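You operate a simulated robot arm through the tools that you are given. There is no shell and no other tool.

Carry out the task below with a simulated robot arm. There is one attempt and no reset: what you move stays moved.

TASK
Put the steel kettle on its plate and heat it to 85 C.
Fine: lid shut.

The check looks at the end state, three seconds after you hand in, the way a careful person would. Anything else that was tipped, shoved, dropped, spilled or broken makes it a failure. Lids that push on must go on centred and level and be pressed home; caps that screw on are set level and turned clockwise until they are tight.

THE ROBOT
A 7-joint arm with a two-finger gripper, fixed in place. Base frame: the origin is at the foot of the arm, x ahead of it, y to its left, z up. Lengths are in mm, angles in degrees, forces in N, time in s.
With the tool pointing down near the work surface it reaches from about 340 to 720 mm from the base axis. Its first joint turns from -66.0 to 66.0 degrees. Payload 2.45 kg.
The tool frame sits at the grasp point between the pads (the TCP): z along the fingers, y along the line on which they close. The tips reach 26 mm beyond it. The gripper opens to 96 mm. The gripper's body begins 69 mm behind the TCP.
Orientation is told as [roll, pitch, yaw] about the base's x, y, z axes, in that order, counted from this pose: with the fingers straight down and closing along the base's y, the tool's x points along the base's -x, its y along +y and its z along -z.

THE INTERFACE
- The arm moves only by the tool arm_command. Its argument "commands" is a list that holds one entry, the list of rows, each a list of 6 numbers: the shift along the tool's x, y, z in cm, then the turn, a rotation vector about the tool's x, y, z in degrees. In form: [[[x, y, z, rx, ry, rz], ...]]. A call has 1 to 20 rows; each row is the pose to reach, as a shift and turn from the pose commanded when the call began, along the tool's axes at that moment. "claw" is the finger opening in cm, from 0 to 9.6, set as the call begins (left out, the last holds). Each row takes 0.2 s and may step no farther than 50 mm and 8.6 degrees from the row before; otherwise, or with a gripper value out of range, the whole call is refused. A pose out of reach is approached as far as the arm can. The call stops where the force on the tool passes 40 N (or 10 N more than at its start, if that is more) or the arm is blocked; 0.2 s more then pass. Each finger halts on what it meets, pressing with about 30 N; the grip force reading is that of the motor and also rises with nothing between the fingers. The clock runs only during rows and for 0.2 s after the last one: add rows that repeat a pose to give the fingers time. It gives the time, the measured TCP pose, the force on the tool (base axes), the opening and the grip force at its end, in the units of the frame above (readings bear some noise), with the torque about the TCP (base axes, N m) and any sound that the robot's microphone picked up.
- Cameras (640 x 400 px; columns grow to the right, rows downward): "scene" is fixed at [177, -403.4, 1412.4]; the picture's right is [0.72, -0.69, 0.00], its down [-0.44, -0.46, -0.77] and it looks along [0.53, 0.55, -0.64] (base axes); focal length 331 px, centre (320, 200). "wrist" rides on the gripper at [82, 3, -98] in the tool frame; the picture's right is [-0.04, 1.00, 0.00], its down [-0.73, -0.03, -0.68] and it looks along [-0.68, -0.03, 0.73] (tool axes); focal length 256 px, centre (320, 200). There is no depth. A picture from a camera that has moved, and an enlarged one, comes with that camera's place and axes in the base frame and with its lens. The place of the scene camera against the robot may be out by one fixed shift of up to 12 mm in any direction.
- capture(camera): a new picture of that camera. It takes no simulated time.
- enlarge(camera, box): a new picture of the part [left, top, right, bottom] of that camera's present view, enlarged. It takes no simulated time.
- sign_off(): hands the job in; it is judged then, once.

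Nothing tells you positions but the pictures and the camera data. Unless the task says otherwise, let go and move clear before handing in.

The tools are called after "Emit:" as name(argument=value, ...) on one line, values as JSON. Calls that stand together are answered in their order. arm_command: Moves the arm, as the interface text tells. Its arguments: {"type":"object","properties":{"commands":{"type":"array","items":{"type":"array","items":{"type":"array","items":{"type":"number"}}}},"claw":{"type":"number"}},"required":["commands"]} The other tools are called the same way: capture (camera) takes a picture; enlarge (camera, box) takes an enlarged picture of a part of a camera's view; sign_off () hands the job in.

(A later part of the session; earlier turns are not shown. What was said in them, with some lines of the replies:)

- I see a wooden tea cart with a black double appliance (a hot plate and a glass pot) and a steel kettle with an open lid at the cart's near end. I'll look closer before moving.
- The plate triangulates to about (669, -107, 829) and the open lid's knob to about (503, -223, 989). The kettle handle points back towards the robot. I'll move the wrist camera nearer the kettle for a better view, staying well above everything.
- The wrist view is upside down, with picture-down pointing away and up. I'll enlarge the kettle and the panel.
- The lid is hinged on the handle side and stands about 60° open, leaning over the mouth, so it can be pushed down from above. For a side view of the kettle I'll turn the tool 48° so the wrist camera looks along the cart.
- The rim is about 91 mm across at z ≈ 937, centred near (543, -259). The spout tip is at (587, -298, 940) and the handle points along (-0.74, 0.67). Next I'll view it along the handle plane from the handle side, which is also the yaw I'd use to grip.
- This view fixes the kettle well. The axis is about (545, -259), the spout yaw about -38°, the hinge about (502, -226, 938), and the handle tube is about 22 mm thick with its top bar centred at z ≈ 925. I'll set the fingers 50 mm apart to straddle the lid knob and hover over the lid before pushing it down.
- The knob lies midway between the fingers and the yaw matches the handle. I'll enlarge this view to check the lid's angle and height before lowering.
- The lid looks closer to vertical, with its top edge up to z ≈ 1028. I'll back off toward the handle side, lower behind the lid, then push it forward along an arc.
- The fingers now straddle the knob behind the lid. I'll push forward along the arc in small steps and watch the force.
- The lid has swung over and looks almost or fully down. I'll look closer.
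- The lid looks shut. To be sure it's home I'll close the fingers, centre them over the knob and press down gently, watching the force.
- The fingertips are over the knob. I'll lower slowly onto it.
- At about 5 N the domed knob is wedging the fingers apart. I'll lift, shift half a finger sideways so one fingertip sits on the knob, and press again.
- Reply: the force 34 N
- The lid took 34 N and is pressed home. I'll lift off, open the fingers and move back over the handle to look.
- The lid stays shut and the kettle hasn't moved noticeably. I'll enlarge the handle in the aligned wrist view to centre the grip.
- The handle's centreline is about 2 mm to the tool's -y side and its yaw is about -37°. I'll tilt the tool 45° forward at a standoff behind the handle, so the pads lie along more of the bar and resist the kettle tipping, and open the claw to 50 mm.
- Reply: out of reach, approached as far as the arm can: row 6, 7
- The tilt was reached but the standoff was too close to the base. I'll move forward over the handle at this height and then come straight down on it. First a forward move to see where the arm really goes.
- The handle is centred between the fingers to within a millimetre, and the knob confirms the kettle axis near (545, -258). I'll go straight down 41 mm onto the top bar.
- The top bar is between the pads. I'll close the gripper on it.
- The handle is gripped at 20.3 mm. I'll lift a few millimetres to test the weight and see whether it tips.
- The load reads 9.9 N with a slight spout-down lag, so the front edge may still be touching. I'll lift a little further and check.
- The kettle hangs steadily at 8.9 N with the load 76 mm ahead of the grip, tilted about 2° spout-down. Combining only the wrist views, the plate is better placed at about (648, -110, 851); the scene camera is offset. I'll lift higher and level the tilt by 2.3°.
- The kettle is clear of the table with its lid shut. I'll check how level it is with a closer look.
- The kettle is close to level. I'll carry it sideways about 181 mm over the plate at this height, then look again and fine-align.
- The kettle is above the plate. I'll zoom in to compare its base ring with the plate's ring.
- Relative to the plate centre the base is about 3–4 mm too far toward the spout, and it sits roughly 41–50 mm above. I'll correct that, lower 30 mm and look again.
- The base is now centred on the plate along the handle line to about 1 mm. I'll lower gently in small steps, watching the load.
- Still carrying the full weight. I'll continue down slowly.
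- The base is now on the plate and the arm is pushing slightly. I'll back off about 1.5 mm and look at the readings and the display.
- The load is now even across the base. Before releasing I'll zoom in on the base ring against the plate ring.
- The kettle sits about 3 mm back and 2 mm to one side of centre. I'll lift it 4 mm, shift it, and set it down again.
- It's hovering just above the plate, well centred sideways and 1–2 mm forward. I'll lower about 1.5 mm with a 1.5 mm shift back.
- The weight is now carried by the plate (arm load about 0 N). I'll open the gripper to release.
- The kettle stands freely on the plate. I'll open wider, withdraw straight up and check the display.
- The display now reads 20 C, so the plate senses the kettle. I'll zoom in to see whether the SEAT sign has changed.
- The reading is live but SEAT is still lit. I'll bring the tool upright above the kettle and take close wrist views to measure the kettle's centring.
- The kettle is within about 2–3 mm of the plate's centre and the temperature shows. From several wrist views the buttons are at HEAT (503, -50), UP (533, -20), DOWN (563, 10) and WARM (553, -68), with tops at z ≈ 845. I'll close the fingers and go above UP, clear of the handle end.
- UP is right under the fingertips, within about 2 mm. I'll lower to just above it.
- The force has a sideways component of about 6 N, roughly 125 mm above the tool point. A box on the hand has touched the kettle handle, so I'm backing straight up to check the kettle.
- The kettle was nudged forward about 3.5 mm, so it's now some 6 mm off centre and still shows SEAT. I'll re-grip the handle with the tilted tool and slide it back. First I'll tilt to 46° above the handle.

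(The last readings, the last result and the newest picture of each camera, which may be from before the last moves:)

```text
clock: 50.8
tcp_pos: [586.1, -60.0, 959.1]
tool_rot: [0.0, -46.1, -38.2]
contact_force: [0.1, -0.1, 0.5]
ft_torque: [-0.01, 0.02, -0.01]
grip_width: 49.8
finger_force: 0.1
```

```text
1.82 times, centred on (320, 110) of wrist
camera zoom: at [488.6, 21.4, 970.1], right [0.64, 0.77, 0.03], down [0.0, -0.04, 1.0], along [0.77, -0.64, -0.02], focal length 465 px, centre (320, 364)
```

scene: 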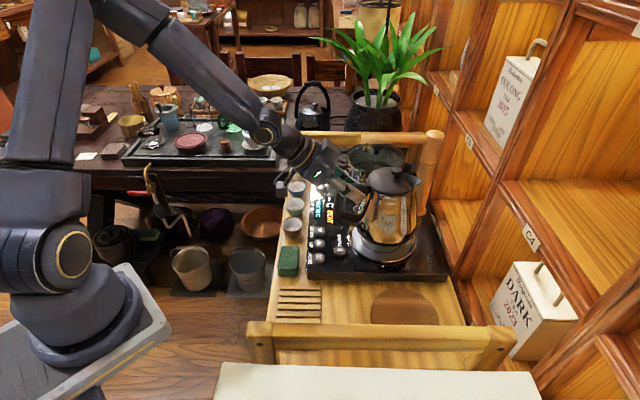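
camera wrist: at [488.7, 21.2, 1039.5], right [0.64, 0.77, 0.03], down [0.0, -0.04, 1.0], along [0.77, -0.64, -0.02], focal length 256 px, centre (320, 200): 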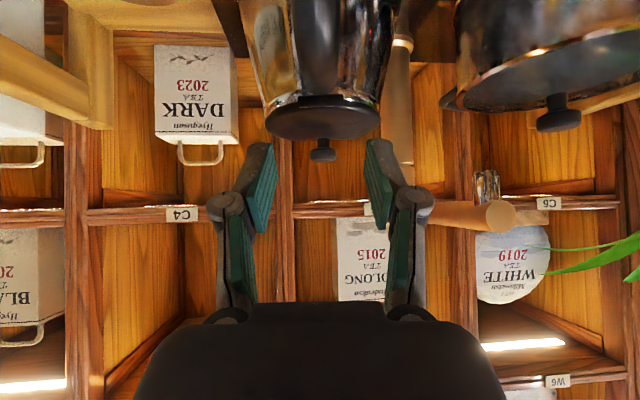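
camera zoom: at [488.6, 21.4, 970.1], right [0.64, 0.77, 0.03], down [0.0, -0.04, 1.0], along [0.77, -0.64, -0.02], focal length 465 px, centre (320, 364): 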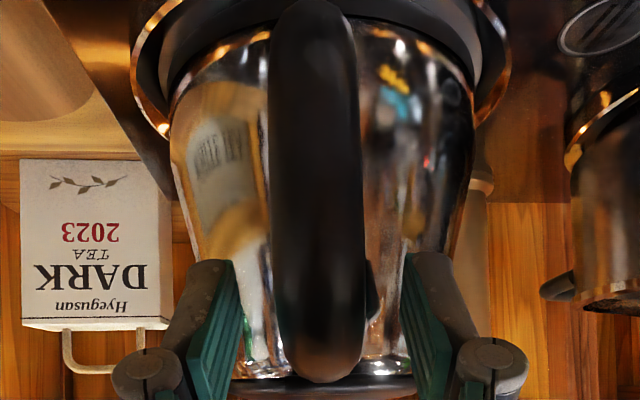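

Emit:
arm_command(commands=[[[0, 0, 0, 0, 0, 0], [0, 0, 0, 0, 0, 0], [0, 0, 0, 0, 0, 0], [0, 0, 0, 0, 0, 0], [0, 0, 0, 0, 0, 0]]], claw=0)

Emit:
enlarge(camera="scene", box=[350, 220, 410, 265])

Emit:
enlarge(camera="wrist", box=[200, 0, 440, 120])

```text
clock: 52.0
tcp_pos: [585.5, -60.2, 960.9]
tool_rot: [0.0, -46.1, -38.1]
contact_force: [2.1, 2.0, 0.0]
ft_torque: [-0.05, -0.03, 0.26]
grip_width: 19.9
finger_force: 30.0
```

```text
8.89 times, centred on (380, 242) of scene
camera zoom: at [177.0, -403.4, 1412.4], right [0.72, -0.69, 0.0], down [-0.44, -0.46, -0.77], along [0.53, 0.55, -0.64], focal length 2939 px, centre (-213, -178)
```

zoom: 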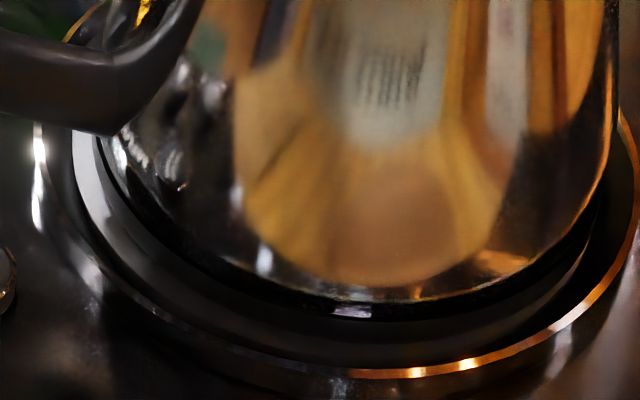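

```text
2.67 times, centred on (320, 60) of wrist
camera zoom: at [488.7, 21.7, 970.3], right [0.64, 0.77, 0.03], down [0.0, -0.04, 1.0], along [0.77, -0.64, -0.02], focal length 683 px, centre (320, 573)
```

zoom: 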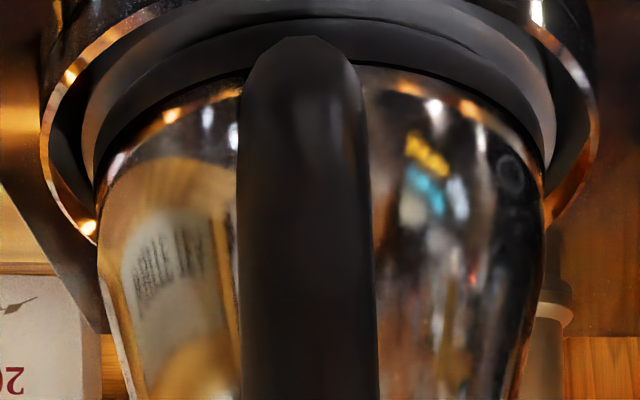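

The base is about 6.5 mm forward of centre and aligned sideways. I'll slide it back along the handle direction.

Emit:
arm_command(commands=[[[0.1, 0, -0.1, 0, 0, 0], [0.2, 0, -0.21, 0, 0, 0], [0.3, 0, -0.31, 0, 0, 0], [0.38, 0, -0.39, 0, 0, 0], [0.45, 0, -0.47, 0, 0, 0], [0.45, 0, -0.47, 0, 0, 0]]])

Emit:
enlarge(camera="scene", box=[350, 220, 410, 265])

Emit:
enlarge(camera="scene", box=[300, 160, 420, 280])

```text
clock: 53.4
tcp_pos: [579.7, -56.8, 961.5]
tool_rot: [0.2, -45.9, -38.3]
contact_force: [2.1, -2.8, 2.1]
ft_torque: [0.0, -0.06, -0.05]
grip_width: 19.8
finger_force: 29.7
```

```text
8.89 times, centred on (380, 242) of scene
camera zoom: at [177.0, -403.5, 1412.4], right [0.72, -0.69, 0.0], down [-0.44, -0.46, -0.77], along [0.53, 0.55, -0.64], focal length 2939 px, centre (-213, -178)
```

zoom: 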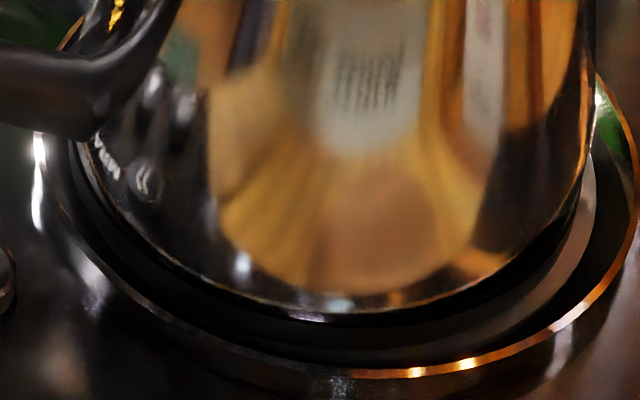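

```text
3.33 times, centred on (360, 220) of scene
camera zoom: at [177.0, -403.5, 1412.4], right [0.72, -0.69, 0.0], down [-0.44, -0.46, -0.77], along [0.53, 0.55, -0.64], focal length 1102 px, centre (187, 133)
```

zoom: 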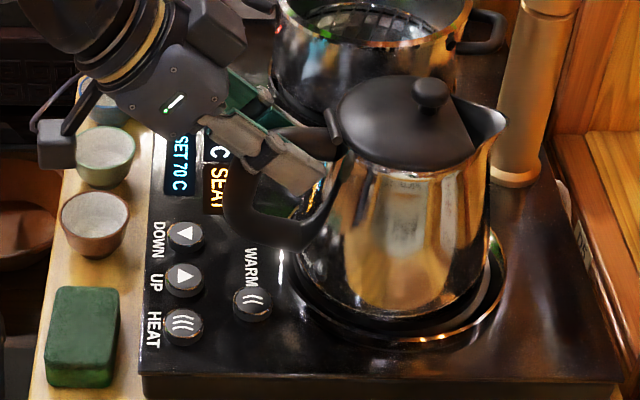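

It's now within about 2 mm of centre on the other side. A 1.5 mm forward correction, then I'll look again before releasing.

Emit:
arm_command(commands=[[[-0.05, 0, 0.06, 0, 0, 0], [-0.11, 0, 0.12, 0, 0, 0], [-0.11, 0, 0.12, 0, 0, 0]]])

Emit:
enlarge(camera="scene", box=[350, 220, 410, 265])

Emit:
enlarge(camera="wrist", box=[200, 0, 440, 120])

```text
clock: 54.2
tcp_pos: [581.1, -56.1, 961.5]
tool_rot: [0.0, -46.1, -38.2]
contact_force: [-5.0, 3.1, 8.2]
ft_torque: [0.1, 0.14, -0.01]
grip_width: 19.5
finger_force: 30.4
```

```text
8.89 times, centred on (380, 242) of scene
camera zoom: at [176.7, -403.3, 1412.5], right [0.72, -0.69, 0.0], down [-0.44, -0.46, -0.77], along [0.53, 0.55, -0.64], focal length 2939 px, centre (-213, -178)
```

zoom: 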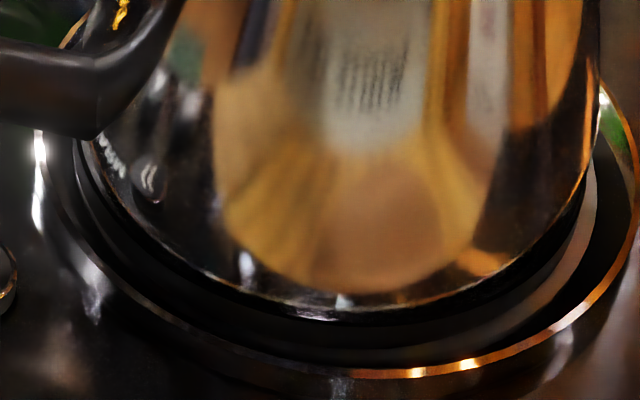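

```text
2.67 times, centred on (320, 60) of wrist
camera zoom: at [484.2, 24.7, 970.3], right [0.64, 0.77, 0.03], down [0.0, -0.04, 1.0], along [0.77, -0.64, -0.02], focal length 683 px, centre (320, 573)
```

zoom: 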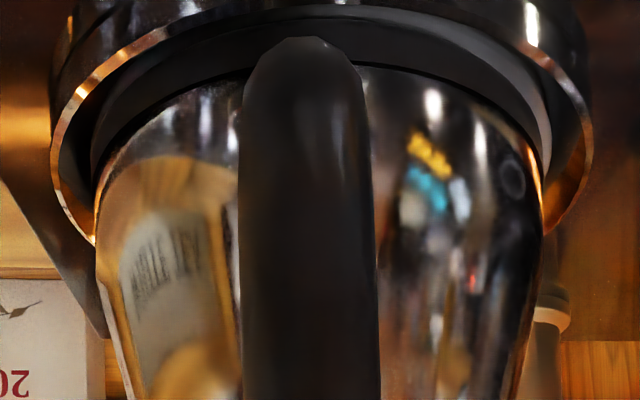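

Centred to within about 1 mm. Releasing and withdrawing straight up.

Emit:
arm_command(commands=[[[0, 0, 0, 0, 0, 0], [0, 0, 0, 0, 0, 0], [0, 0, 0, 0, 0, 0], [0, 0, 0, 0, 0, 0], [-0.7, 0, -0.67, 0, 0, 0], [-1.4, 0, -1.34, 0, 0, 0], [-2.5, 0, -2.4, 0, 0, 0], [-3.6, 0, -3.45, 0, 0, 0], [-4.98, 0, -4.78, 0, 0, 0], [-4.98, 0, -4.78, 0, 0, 0]]], claw=5.0)

Emit:
enlarge(camera="scene", box=[300, 160, 420, 280])

Emit:
enlarge(camera="scene", box=[350, 220, 410, 265])

```text
clock: 56.4
tcp_pos: [581.7, -56.6, 1028.6]
tool_rot: [0.1, -46.0, -38.3]
contact_force: [-0.2, -0.3, 0.3]
ft_torque: [-0.01, 0.0, 0.01]
grip_width: 50.1
finger_force: 0.1
```

```text
3.33 times, centred on (360, 220) of scene
camera zoom: at [177.0, -403.4, 1412.4], right [0.72, -0.69, 0.0], down [-0.44, -0.46, -0.77], along [0.53, 0.55, -0.64], focal length 1102 px, centre (187, 133)
```

zoom: 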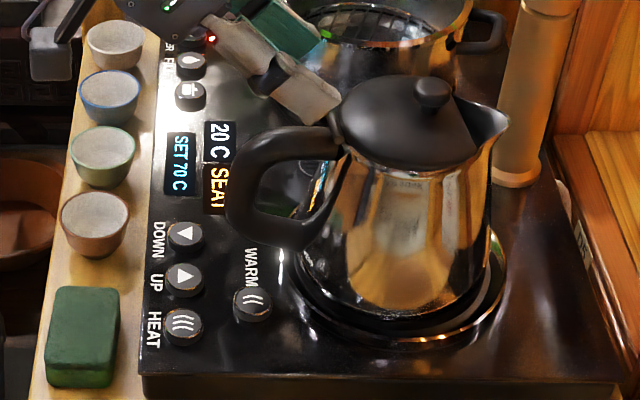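

```text
8.89 times, centred on (380, 242) of scene
camera zoom: at [177.0, -403.4, 1412.4], right [0.72, -0.69, 0.0], down [-0.44, -0.46, -0.77], along [0.53, 0.55, -0.64], focal length 2939 px, centre (-213, -178)
```

zoom: 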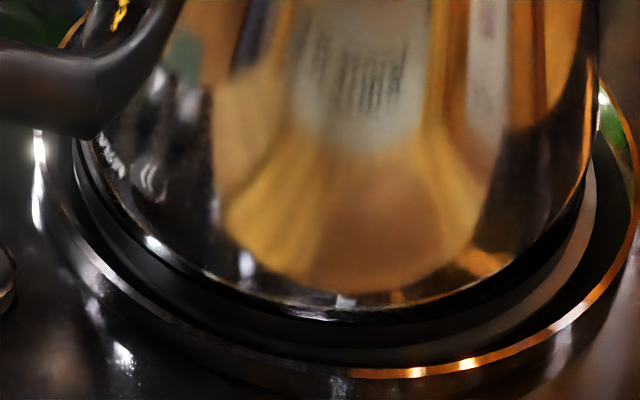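

SEAT still shows alongside 20 C, so I'll test the buttons. This time I'll press with the tool tilted 30° away from the kettle so the hand clears the handle. Moving back and tilting above UP with the fingers closed.

Emit:
arm_command(commands=[[[1.57, -0.04, -1.64, 0, 0, 0], [3.15, -0.09, -3.27, 0, 5.3, 0], [4.72, -0.13, -4.91, 0, 10.7, 0], [4.72, -0.13, -4.91, 0, 16, 0], [4.72, -0.13, -4.91, 0, 16, 0]]], claw=0.0)

Emit:
capture(camera="wrist")

```text
clock: 57.6
tcp_pos: [527.0, -16.6, 1030.4]
tool_rot: [0.0, -30.0, -38.2]
contact_force: [0.2, -0.2, 0.8]
ft_torque: [0.03, -0.01, 0.02]
grip_width: 0.0
finger_force: 28.9
```

```text
taken
camera wrist: at [435.9, 60.2, 1074.6], right [0.64, 0.76, 0.02], down [0.21, -0.21, 0.95], along [0.73, -0.61, -0.3], focal length 256 px, centre (320, 200)
```

wrist: 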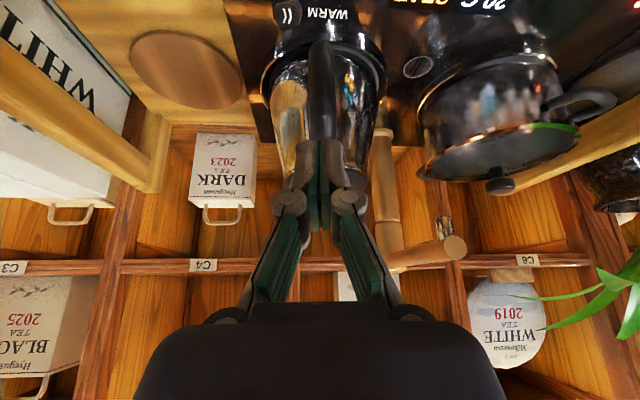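

Emit:
arm_command(commands=[[[1.75, 0, 3.03, 0, 0, 0], [3.5, 0, 6.06, 0, 0, 0], [5.25, 0, 9.09, 0, 0, 0], [7.0, 0, 12.12, 0, 0, 0], [7.0, 0, 12.12, 0, 0, 0]]])

Emit:
capture(camera="wrist")

Emit:
enlarge(camera="scene", box=[290, 160, 410, 270])

```text
clock: 58.8
tcp_pos: [527.1, -15.7, 889.6]
tool_rot: [0.0, -30.0, -38.3]
contact_force: [0.0, -0.3, 0.1]
ft_torque: [-0.02, -0.01, -0.01]
grip_width: 0.1
finger_force: 28.5
```

```text
taken
camera wrist: at [435.6, 60.7, 933.6], right [0.65, 0.76, 0.02], down [0.21, -0.21, 0.95], along [0.73, -0.61, -0.3], focal length 256 px, centre (320, 200)
```

wrist: 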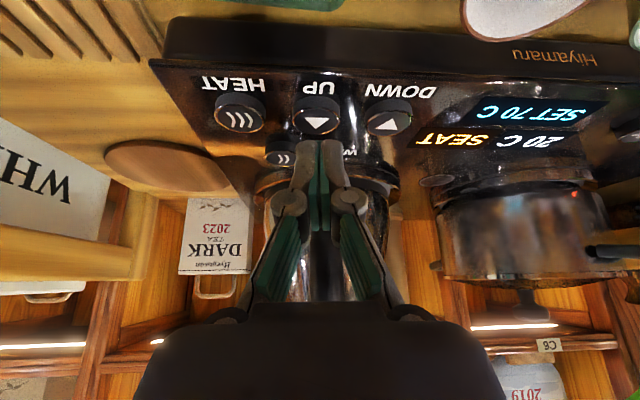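

```text
3.64 times, centred on (350, 215) of scene
camera zoom: at [177.0, -403.4, 1412.4], right [0.72, -0.69, 0.0], down [-0.44, -0.46, -0.77], along [0.53, 0.55, -0.64], focal length 1202 px, centre (211, 146)
```

zoom: 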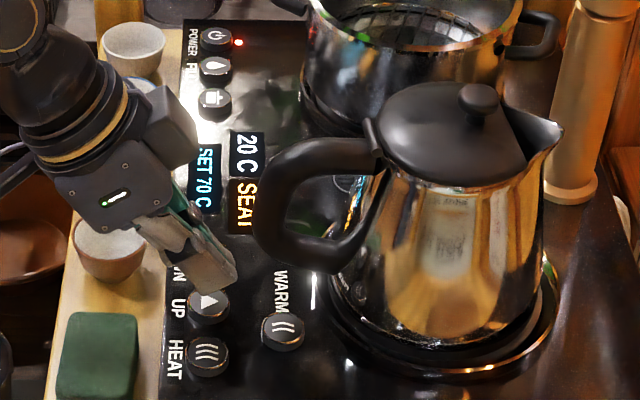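

There's good clearance now. I'll press down onto UP in small steps.

Emit:
arm_command(commands=[[[0.35, 0, 0.6, 0, 0, 0], [0.65, 0, 1.13, 0, 0, 0], [0.75, 0, 1.3, 0, 0, 0], [0.8, 0, 1.39, 0, 0, 0]]])

Emit:
enlarge(camera="scene", box=[310, 180, 390, 260])

Emit:
enlarge(camera="wrist", box=[200, 60, 440, 200])

```text
clock: 59.8
tcp_pos: [526.9, -16.0, 874.7]
tool_rot: [0.0, -30.0, -38.3]
contact_force: [0.1, 0.2, 2.7]
ft_torque: [0.0, 0.03, 0.02]
grip_width: 6.1
finger_force: 28.2
heard: click
```

```text
5.00 times, centred on (350, 220) of scene
camera zoom: at [176.9, -403.4, 1412.4], right [0.72, -0.69, 0.0], down [-0.44, -0.46, -0.77], along [0.53, 0.55, -0.64], focal length 1653 px, centre (170, 100)
```

zoom: 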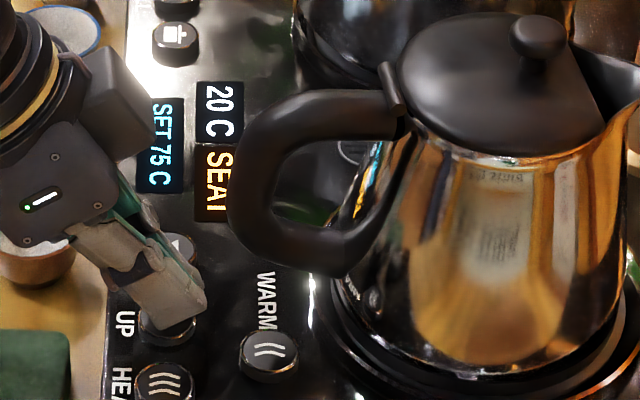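

```text
2.67 times, centred on (320, 130) of wrist
camera zoom: at [436.1, 60.6, 918.3], right [0.65, 0.76, 0.02], down [0.21, -0.21, 0.95], along [0.73, -0.61, -0.3], focal length 683 px, centre (320, 387)
```

zoom: 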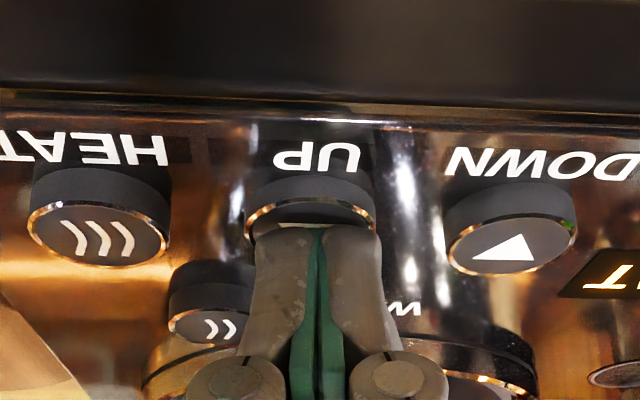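

A click, and the set point went from 70 to 75, so it steps by 5 C. Two more presses.

Emit:
arm_command(commands=[[[-0.2, 0, -0.35, 0, 0, 0], [-0.35, 0, -0.6, 0, 0, 0], [-0.35, 0, -0.6, 0, 0, 0], [-0.2, 0, -0.35, 0, 0, 0], [-0.08, 0, -0.14, 0, 0, 0], [0, 0, 0, 0, 0, 0], [0, 0, 0, 0, 0, 0]]])

Emit:
enlarge(camera="scene", box=[310, 180, 390, 260])

```text
clock: 61.4
tcp_pos: [527.1, -16.4, 874.4]
tool_rot: [0.1, -30.0, -38.2]
contact_force: [0.7, -0.9, 1.7]
ft_torque: [-0.06, 0.03, -0.02]
grip_width: 6.0
finger_force: 28.3
heard: click
```

```text
5.00 times, centred on (350, 220) of scene
camera zoom: at [176.9, -403.4, 1412.4], right [0.72, -0.69, 0.0], down [-0.44, -0.46, -0.77], along [0.53, 0.55, -0.64], focal length 1653 px, centre (170, 100)
```

zoom: 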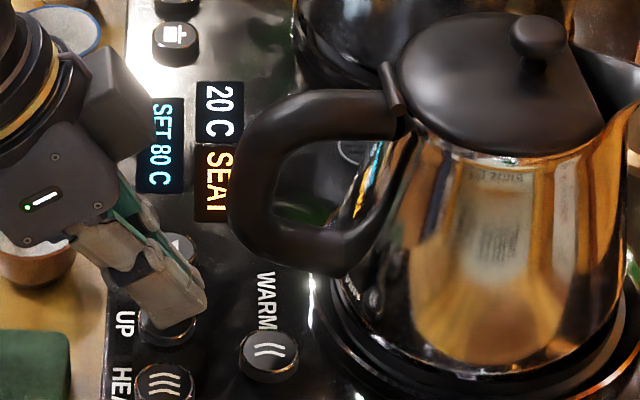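

SET now reads 80 C. One more press.

Emit:
arm_command(commands=[[[-0.2, 0, -0.35, 0, 0, 0], [-0.35, 0, -0.6, 0, 0, 0], [-0.35, 0, -0.6, 0, 0, 0], [-0.2, 0, -0.35, 0, 0, 0], [-0.08, 0, -0.14, 0, 0, 0], [0, 0, 0, 0, 0, 0], [0, 0, 0, 0, 0, 0]]])

Emit:
enlarge(camera="scene", box=[310, 180, 390, 260])

```text
clock: 63.0
tcp_pos: [526.8, -14.6, 874.2]
tool_rot: [0.0, -30.0, -38.2]
contact_force: [-0.5, -0.6, 3.1]
ft_torque: [0.01, 0.01, 0.01]
grip_width: 6.1
finger_force: 28.5
heard: click
```

```text
5.00 times, centred on (350, 220) of scene
camera zoom: at [176.9, -403.4, 1412.4], right [0.72, -0.69, 0.0], down [-0.44, -0.46, -0.77], along [0.53, 0.55, -0.64], focal length 1653 px, centre (170, 100)
```

zoom: 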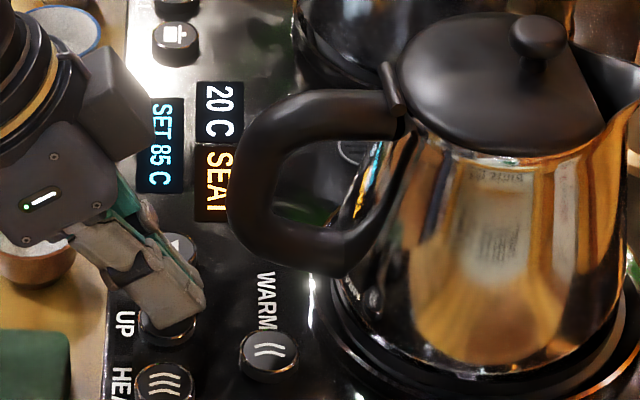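

SET reads 85 C. Now over to HEAT, 42 mm along the row.

Emit:
arm_command(commands=[[[-0.5, 0, -0.87, 0, 0, 0], [-1.0, 0, -1.73, 0, 0, 0], [-0.83, -2.1, -1.83, 0, 0, 0], [-0.66, -4.2, -1.93, 0, 0, 0], [-0.66, -4.2, -1.93, 0, 0, 0]]])

Emit:
capture(camera="wrist")

Emit:
enlarge(camera="scene", box=[300, 170, 400, 270])

```text
clock: 64.2
tcp_pos: [497.6, -46.1, 894.3]
tool_rot: [0.0, -30.0, -38.2]
contact_force: [-0.3, 0.5, -0.4]
ft_torque: [-0.02, 0.01, 0.01]
grip_width: 0.0
finger_force: 28.3
```

```text
taken
camera wrist: at [406.9, 30.1, 938.0], right [0.64, 0.76, 0.02], down [0.21, -0.21, 0.95], along [0.73, -0.61, -0.3], focal length 256 px, centre (320, 200)
```

wrist: 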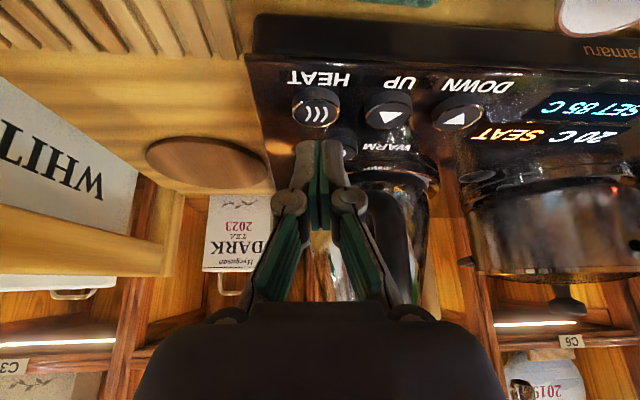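

```text
4.00 times, centred on (350, 220) of scene
camera zoom: at [177.0, -403.4, 1412.4], right [0.72, -0.69, 0.0], down [-0.44, -0.46, -0.77], along [0.53, 0.55, -0.64], focal length 1322 px, centre (200, 120)
```

zoom: 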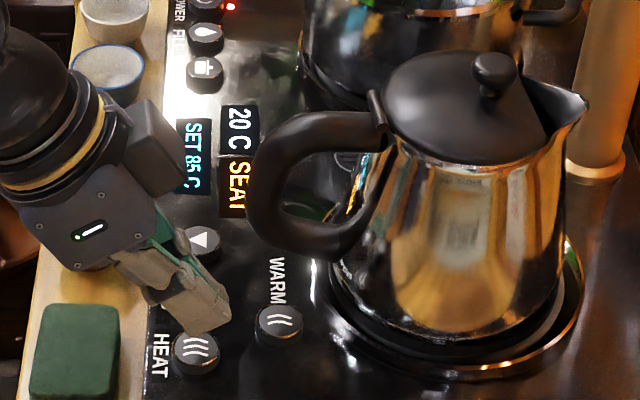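

Emit:
arm_command(commands=[[[0.4, 0, 0.69, 0, 0, 0], [0.75, 0, 1.3, 0, 0, 0], [0.93, 0, 1.61, 0, 0, 0], [1.03, 0, 1.78, 0, 0, 0], [1.03, 0, 1.78, 0, 0, 0]]])

Emit:
enlarge(camera="scene", box=[300, 170, 400, 270])

```text
clock: 65.4
tcp_pos: [499.2, -44.7, 873.8]
tool_rot: [0.1, -29.9, -38.2]
contact_force: [0.2, 0.6, 3.0]
ft_torque: [0.04, 0.01, -0.02]
grip_width: 6.0
finger_force: 28.5
heard: click
```

```text
4.00 times, centred on (350, 220) of scene
camera zoom: at [176.9, -403.4, 1412.4], right [0.72, -0.69, 0.0], down [-0.44, -0.46, -0.77], along [0.53, 0.55, -0.64], focal length 1322 px, centre (200, 120)
```

zoom: 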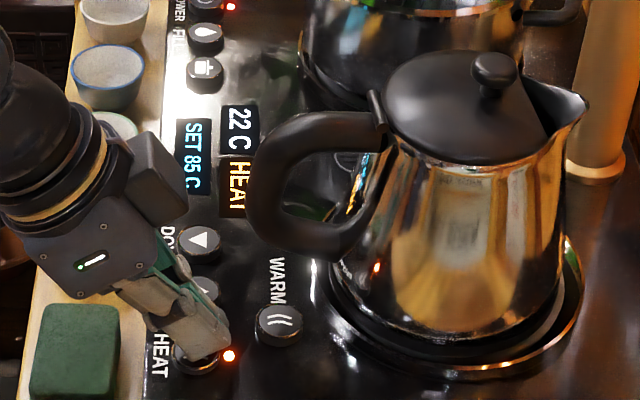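

Heating has started: the status shows HEAT, the temperature is 22 C and rising, and the HEAT lamp is on. I'll lift clear and let time run.

Emit:
arm_command(commands=[[[-0.5, 0, -0.87, 0, 0, 0], [-1.5, 0, -2.6, 0, 0, 0], [-3.0, 0, -5.2, 0, 0, 0], [-5.0, 0, -8.66, 0, 0, 0], [-7.0, 0, -12.1, 0, 0, 0], [-7.0, 0, -12.1, 0, 0, 0], [-7.0, 0, -12.1, 0, 0, 0], [-7.0, 0, -12.1, 0, 0, 0], [-7.0, 0, -12.1, 0, 0, 0], [-7.0, 0, -12.1, 0, 0, 0], [-7.0, 0, -12.1, 0, 0, 0], [-7.0, 0, -12.1, 0, 0, 0], [-7.0, 0, -12.1, 0, 0, 0], [-7.0, 0, -12.1, 0, 0, 0], [-7.0, 0, -12.1, 0, 0, 0], [-7.0, 0, -12.1, 0, 0, 0], [-7.0, 0, -12.1, 0, 0, 0], [-7.0, 0, -12.1, 0, 0, 0], [-7.0, 0, -12.1, 0, 0, 0], [-7.0, 0, -12.1, 0, 0, 0]]])

Emit:
enlarge(camera="scene", box=[300, 160, 420, 280])

```text
clock: 69.6
tcp_pos: [498.0, -46.9, 1013.6]
tool_rot: [0.0, -29.9, -38.1]
contact_force: [-0.4, 0.5, 0.2]
ft_torque: [0.01, -0.01, 0.0]
grip_width: 0.0
finger_force: 28.9
```

```text
3.33 times, centred on (360, 220) of scene
camera zoom: at [177.0, -403.4, 1412.4], right [0.72, -0.69, 0.0], down [-0.44, -0.46, -0.77], along [0.53, 0.55, -0.64], focal length 1102 px, centre (187, 133)
```

zoom: 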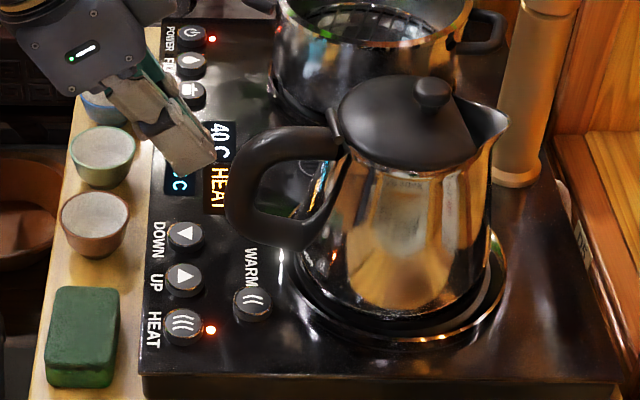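

It's at 40 C and rising about 4 C/s. I'll raise the arm out of the way of the display and keep waiting.

Emit:
arm_command(commands=[[[-2.0, 0, -3.46, 0, 0, 0], [-4.0, 0, -6.9, 0, 0, 0], [-5.0, 0, -8.66, 0, 0, 0], [-5.0, 0, -8.66, 0, 0, 0], [-5.0, 0, -8.66, 0, 0, 0], [-5.0, 0, -8.66, 0, 0, 0], [-5.0, 0, -8.66, 0, 0, 0], [-5.0, 0, -8.66, 0, 0, 0], [-5.0, 0, -8.66, 0, 0, 0], [-5.0, 0, -8.66, 0, 0, 0], [-5.0, 0, -8.66, 0, 0, 0], [-5.0, 0, -8.66, 0, 0, 0], [-5.0, 0, -8.66, 0, 0, 0], [-5.0, 0, -8.66, 0, 0, 0], [-5.0, 0, -8.66, 0, 0, 0], [-5.0, 0, -8.66, 0, 0, 0], [-5.0, 0, -8.66, 0, 0, 0], [-5.0, 0, -8.66, 0, 0, 0], [-5.0, 0, -8.66, 0, 0, 0], [-5.0, 0, -8.66, 0, 0, 0]]])

Emit:
enlarge(camera="scene", box=[300, 160, 420, 280])

```text
clock: 73.8
tcp_pos: [497.6, -46.2, 1114.1]
tool_rot: [0.0, -30.1, -38.2]
contact_force: [0.3, -0.4, 0.2]
ft_torque: [0.05, 0.0, 0.01]
grip_width: 0.0
finger_force: 28.4
```

```text
3.33 times, centred on (360, 220) of scene
camera zoom: at [177.0, -403.4, 1412.4], right [0.72, -0.69, 0.0], down [-0.44, -0.46, -0.77], along [0.53, 0.55, -0.64], focal length 1102 px, centre (187, 133)
```

zoom: 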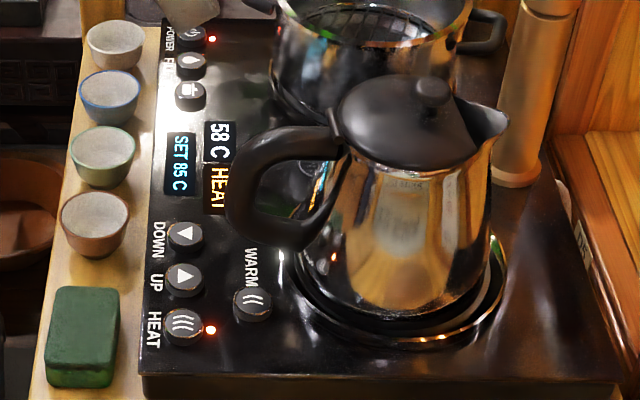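

58 C and everything looks steady. Another 4 s of waiting.

Emit:
arm_command(commands=[[[0, 0, 0, 0, 0, 0], [0, 0, 0, 0, 0, 0], [0, 0, 0, 0, 0, 0], [0, 0, 0, 0, 0, 0], [0, 0, 0, 0, 0, 0], [0, 0, 0, 0, 0, 0], [0, 0, 0, 0, 0, 0], [0, 0, 0, 0, 0, 0], [0, 0, 0, 0, 0, 0], [0, 0, 0, 0, 0, 0], [0, 0, 0, 0, 0, 0], [0, 0, 0, 0, 0, 0], [0, 0, 0, 0, 0, 0], [0, 0, 0, 0, 0, 0], [0, 0, 0, 0, 0, 0], [0, 0, 0, 0, 0, 0], [0, 0, 0, 0, 0, 0], [0, 0, 0, 0, 0, 0], [0, 0, 0, 0, 0, 0]]])

Emit:
enlarge(camera="scene", box=[300, 160, 420, 280])

```text
clock: 77.8
tcp_pos: [497.9, -46.8, 1114.4]
tool_rot: [0.0, -30.1, -38.2]
contact_force: [-0.3, -0.7, 0.2]
ft_torque: [-0.02, 0.0, 0.01]
grip_width: 0.1
finger_force: 28.2
```

```text
3.33 times, centred on (360, 220) of scene
camera zoom: at [177.0, -403.4, 1412.4], right [0.72, -0.69, 0.0], down [-0.44, -0.46, -0.77], along [0.53, 0.55, -0.64], focal length 1102 px, centre (187, 133)
```

zoom: 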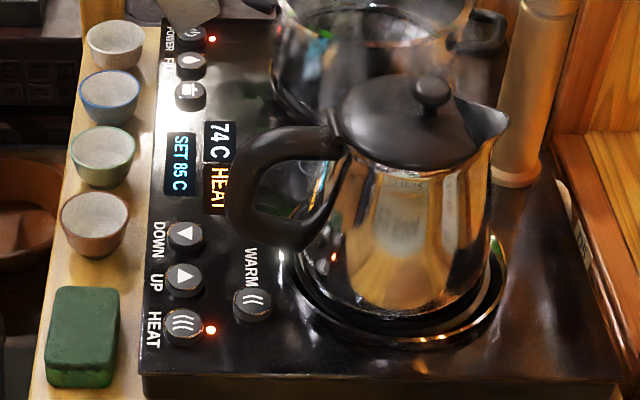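

74 C now. About 2.5 s more, then I'll watch what happens at the set point.

Emit:
arm_command(commands=[[[0, 0, 0, 0, 0, 0], [0, 0, 0, 0, 0, 0], [0, 0, 0, 0, 0, 0], [0, 0, 0, 0, 0, 0], [0, 0, 0, 0, 0, 0], [0, 0, 0, 0, 0, 0], [0, 0, 0, 0, 0, 0], [0, 0, 0, 0, 0, 0], [0, 0, 0, 0, 0, 0], [0, 0, 0, 0, 0, 0], [0, 0, 0, 0, 0, 0]]])

Emit:
enlarge(camera="scene", box=[300, 160, 420, 280])

```text
clock: 80.2
tcp_pos: [498.2, -46.3, 1114.1]
tool_rot: [0.0, -30.0, -38.3]
contact_force: [-0.4, -0.3, -0.5]
ft_torque: [0.0, 0.01, 0.02]
grip_width: 0.0
finger_force: 28.6
```

```text
3.33 times, centred on (360, 220) of scene
camera zoom: at [177.0, -403.4, 1412.4], right [0.72, -0.69, 0.0], down [-0.44, -0.46, -0.77], along [0.53, 0.55, -0.64], focal length 1102 px, centre (187, 133)
```

zoom: 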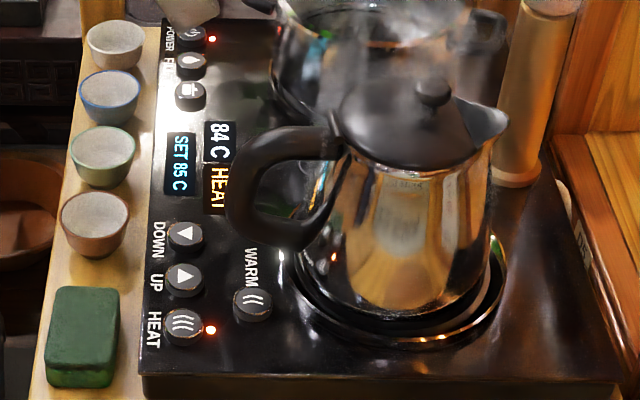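

84 C with steam rising. One short wait to see it reach the set point.

Emit:
arm_command(commands=[[[0, 0, 0, 0, 0, 0], [0, 0, 0, 0, 0, 0], [0, 0, 0, 0, 0, 0]]])

Emit:
enlarge(camera="scene", box=[300, 160, 420, 280])

```text
clock: 81.0
tcp_pos: [498.7, -46.1, 1112.8]
tool_rot: [0.1, -30.1, -38.2]
contact_force: [-1.1, -0.3, -0.6]
ft_torque: [0.01, -0.01, -0.01]
grip_width: 0.4
finger_force: 28.2
```

```text
3.33 times, centred on (360, 220) of scene
camera zoom: at [177.0, -403.4, 1412.4], right [0.72, -0.69, 0.0], down [-0.44, -0.46, -0.77], along [0.53, 0.55, -0.64], focal length 1102 px, centre (187, 133)
```

zoom: 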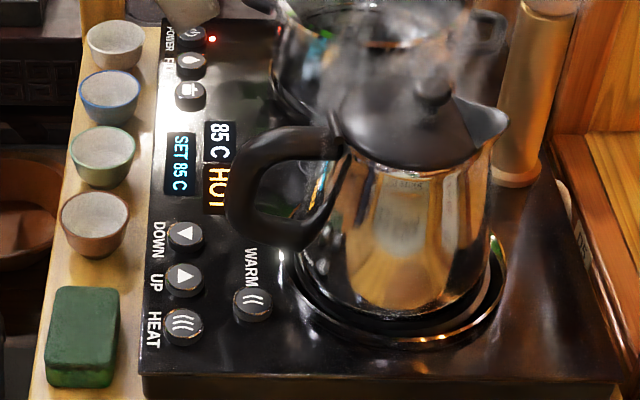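

85 C is reached, the status changed to HOT and the heater switched off. I'll take a last look at the whole scene and the lid; pictures take no simulated time.

Emit:
capture(camera="scene")

Emit:
enlarge(camera="scene", box=[350, 160, 420, 260])

```text
taken
```

scene: 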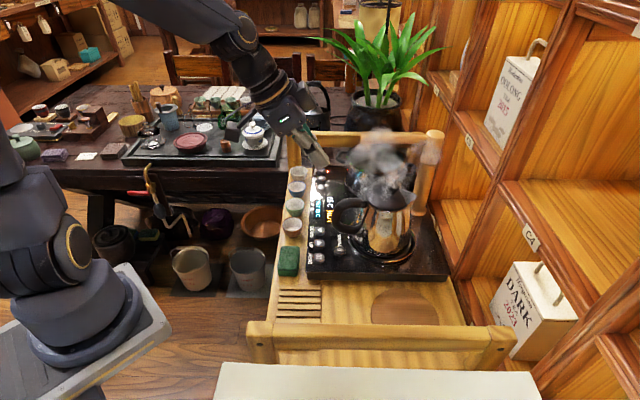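

```text
4.00 times, centred on (385, 210) of scene
camera zoom: at [177.0, -403.4, 1412.4], right [0.72, -0.69, 0.0], down [-0.44, -0.46, -0.77], along [0.53, 0.55, -0.64], focal length 1322 px, centre (60, 160)
```

zoom: 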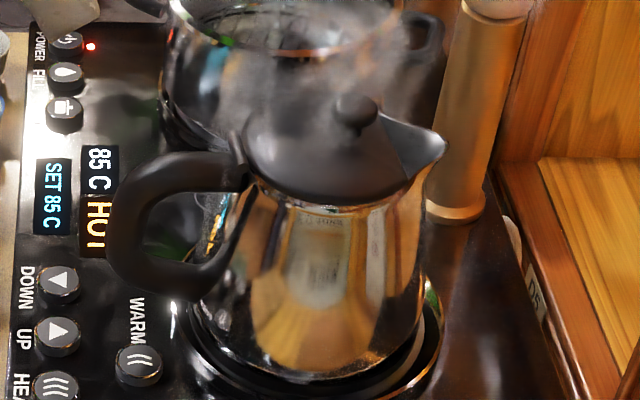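

The kettle is centred on its plate with the lid shut, and the display reads 85 C and HOT. The cups, pot and sponge are where they were, and the arm is clear, so I'm handing in.

Emit:
sign_off()

```text
The job is handed in.
```

The steel kettle is on its plate with the lid shut, and it heated to 85 C. When I handed in, the display read 85 C with status HOT, and the heater had switched itself off.

- **Lid:** I swung it closed and pressed it down with about 34 N. It stayed shut through the move.
- **Placement:** my first approach to the UP button touched the kettle's handle and pushed it about 3.5 mm. I re-gripped it and slid it back to within about 1–2 mm of the plate's centre before heating.
- **Heating:** three presses of UP raised the set point from 70 to 85 C, then I pressed HEAT.
- **Surroundings:** nothing else looked moved in the last pictures, and the arm was well clear of the kettle and cart.
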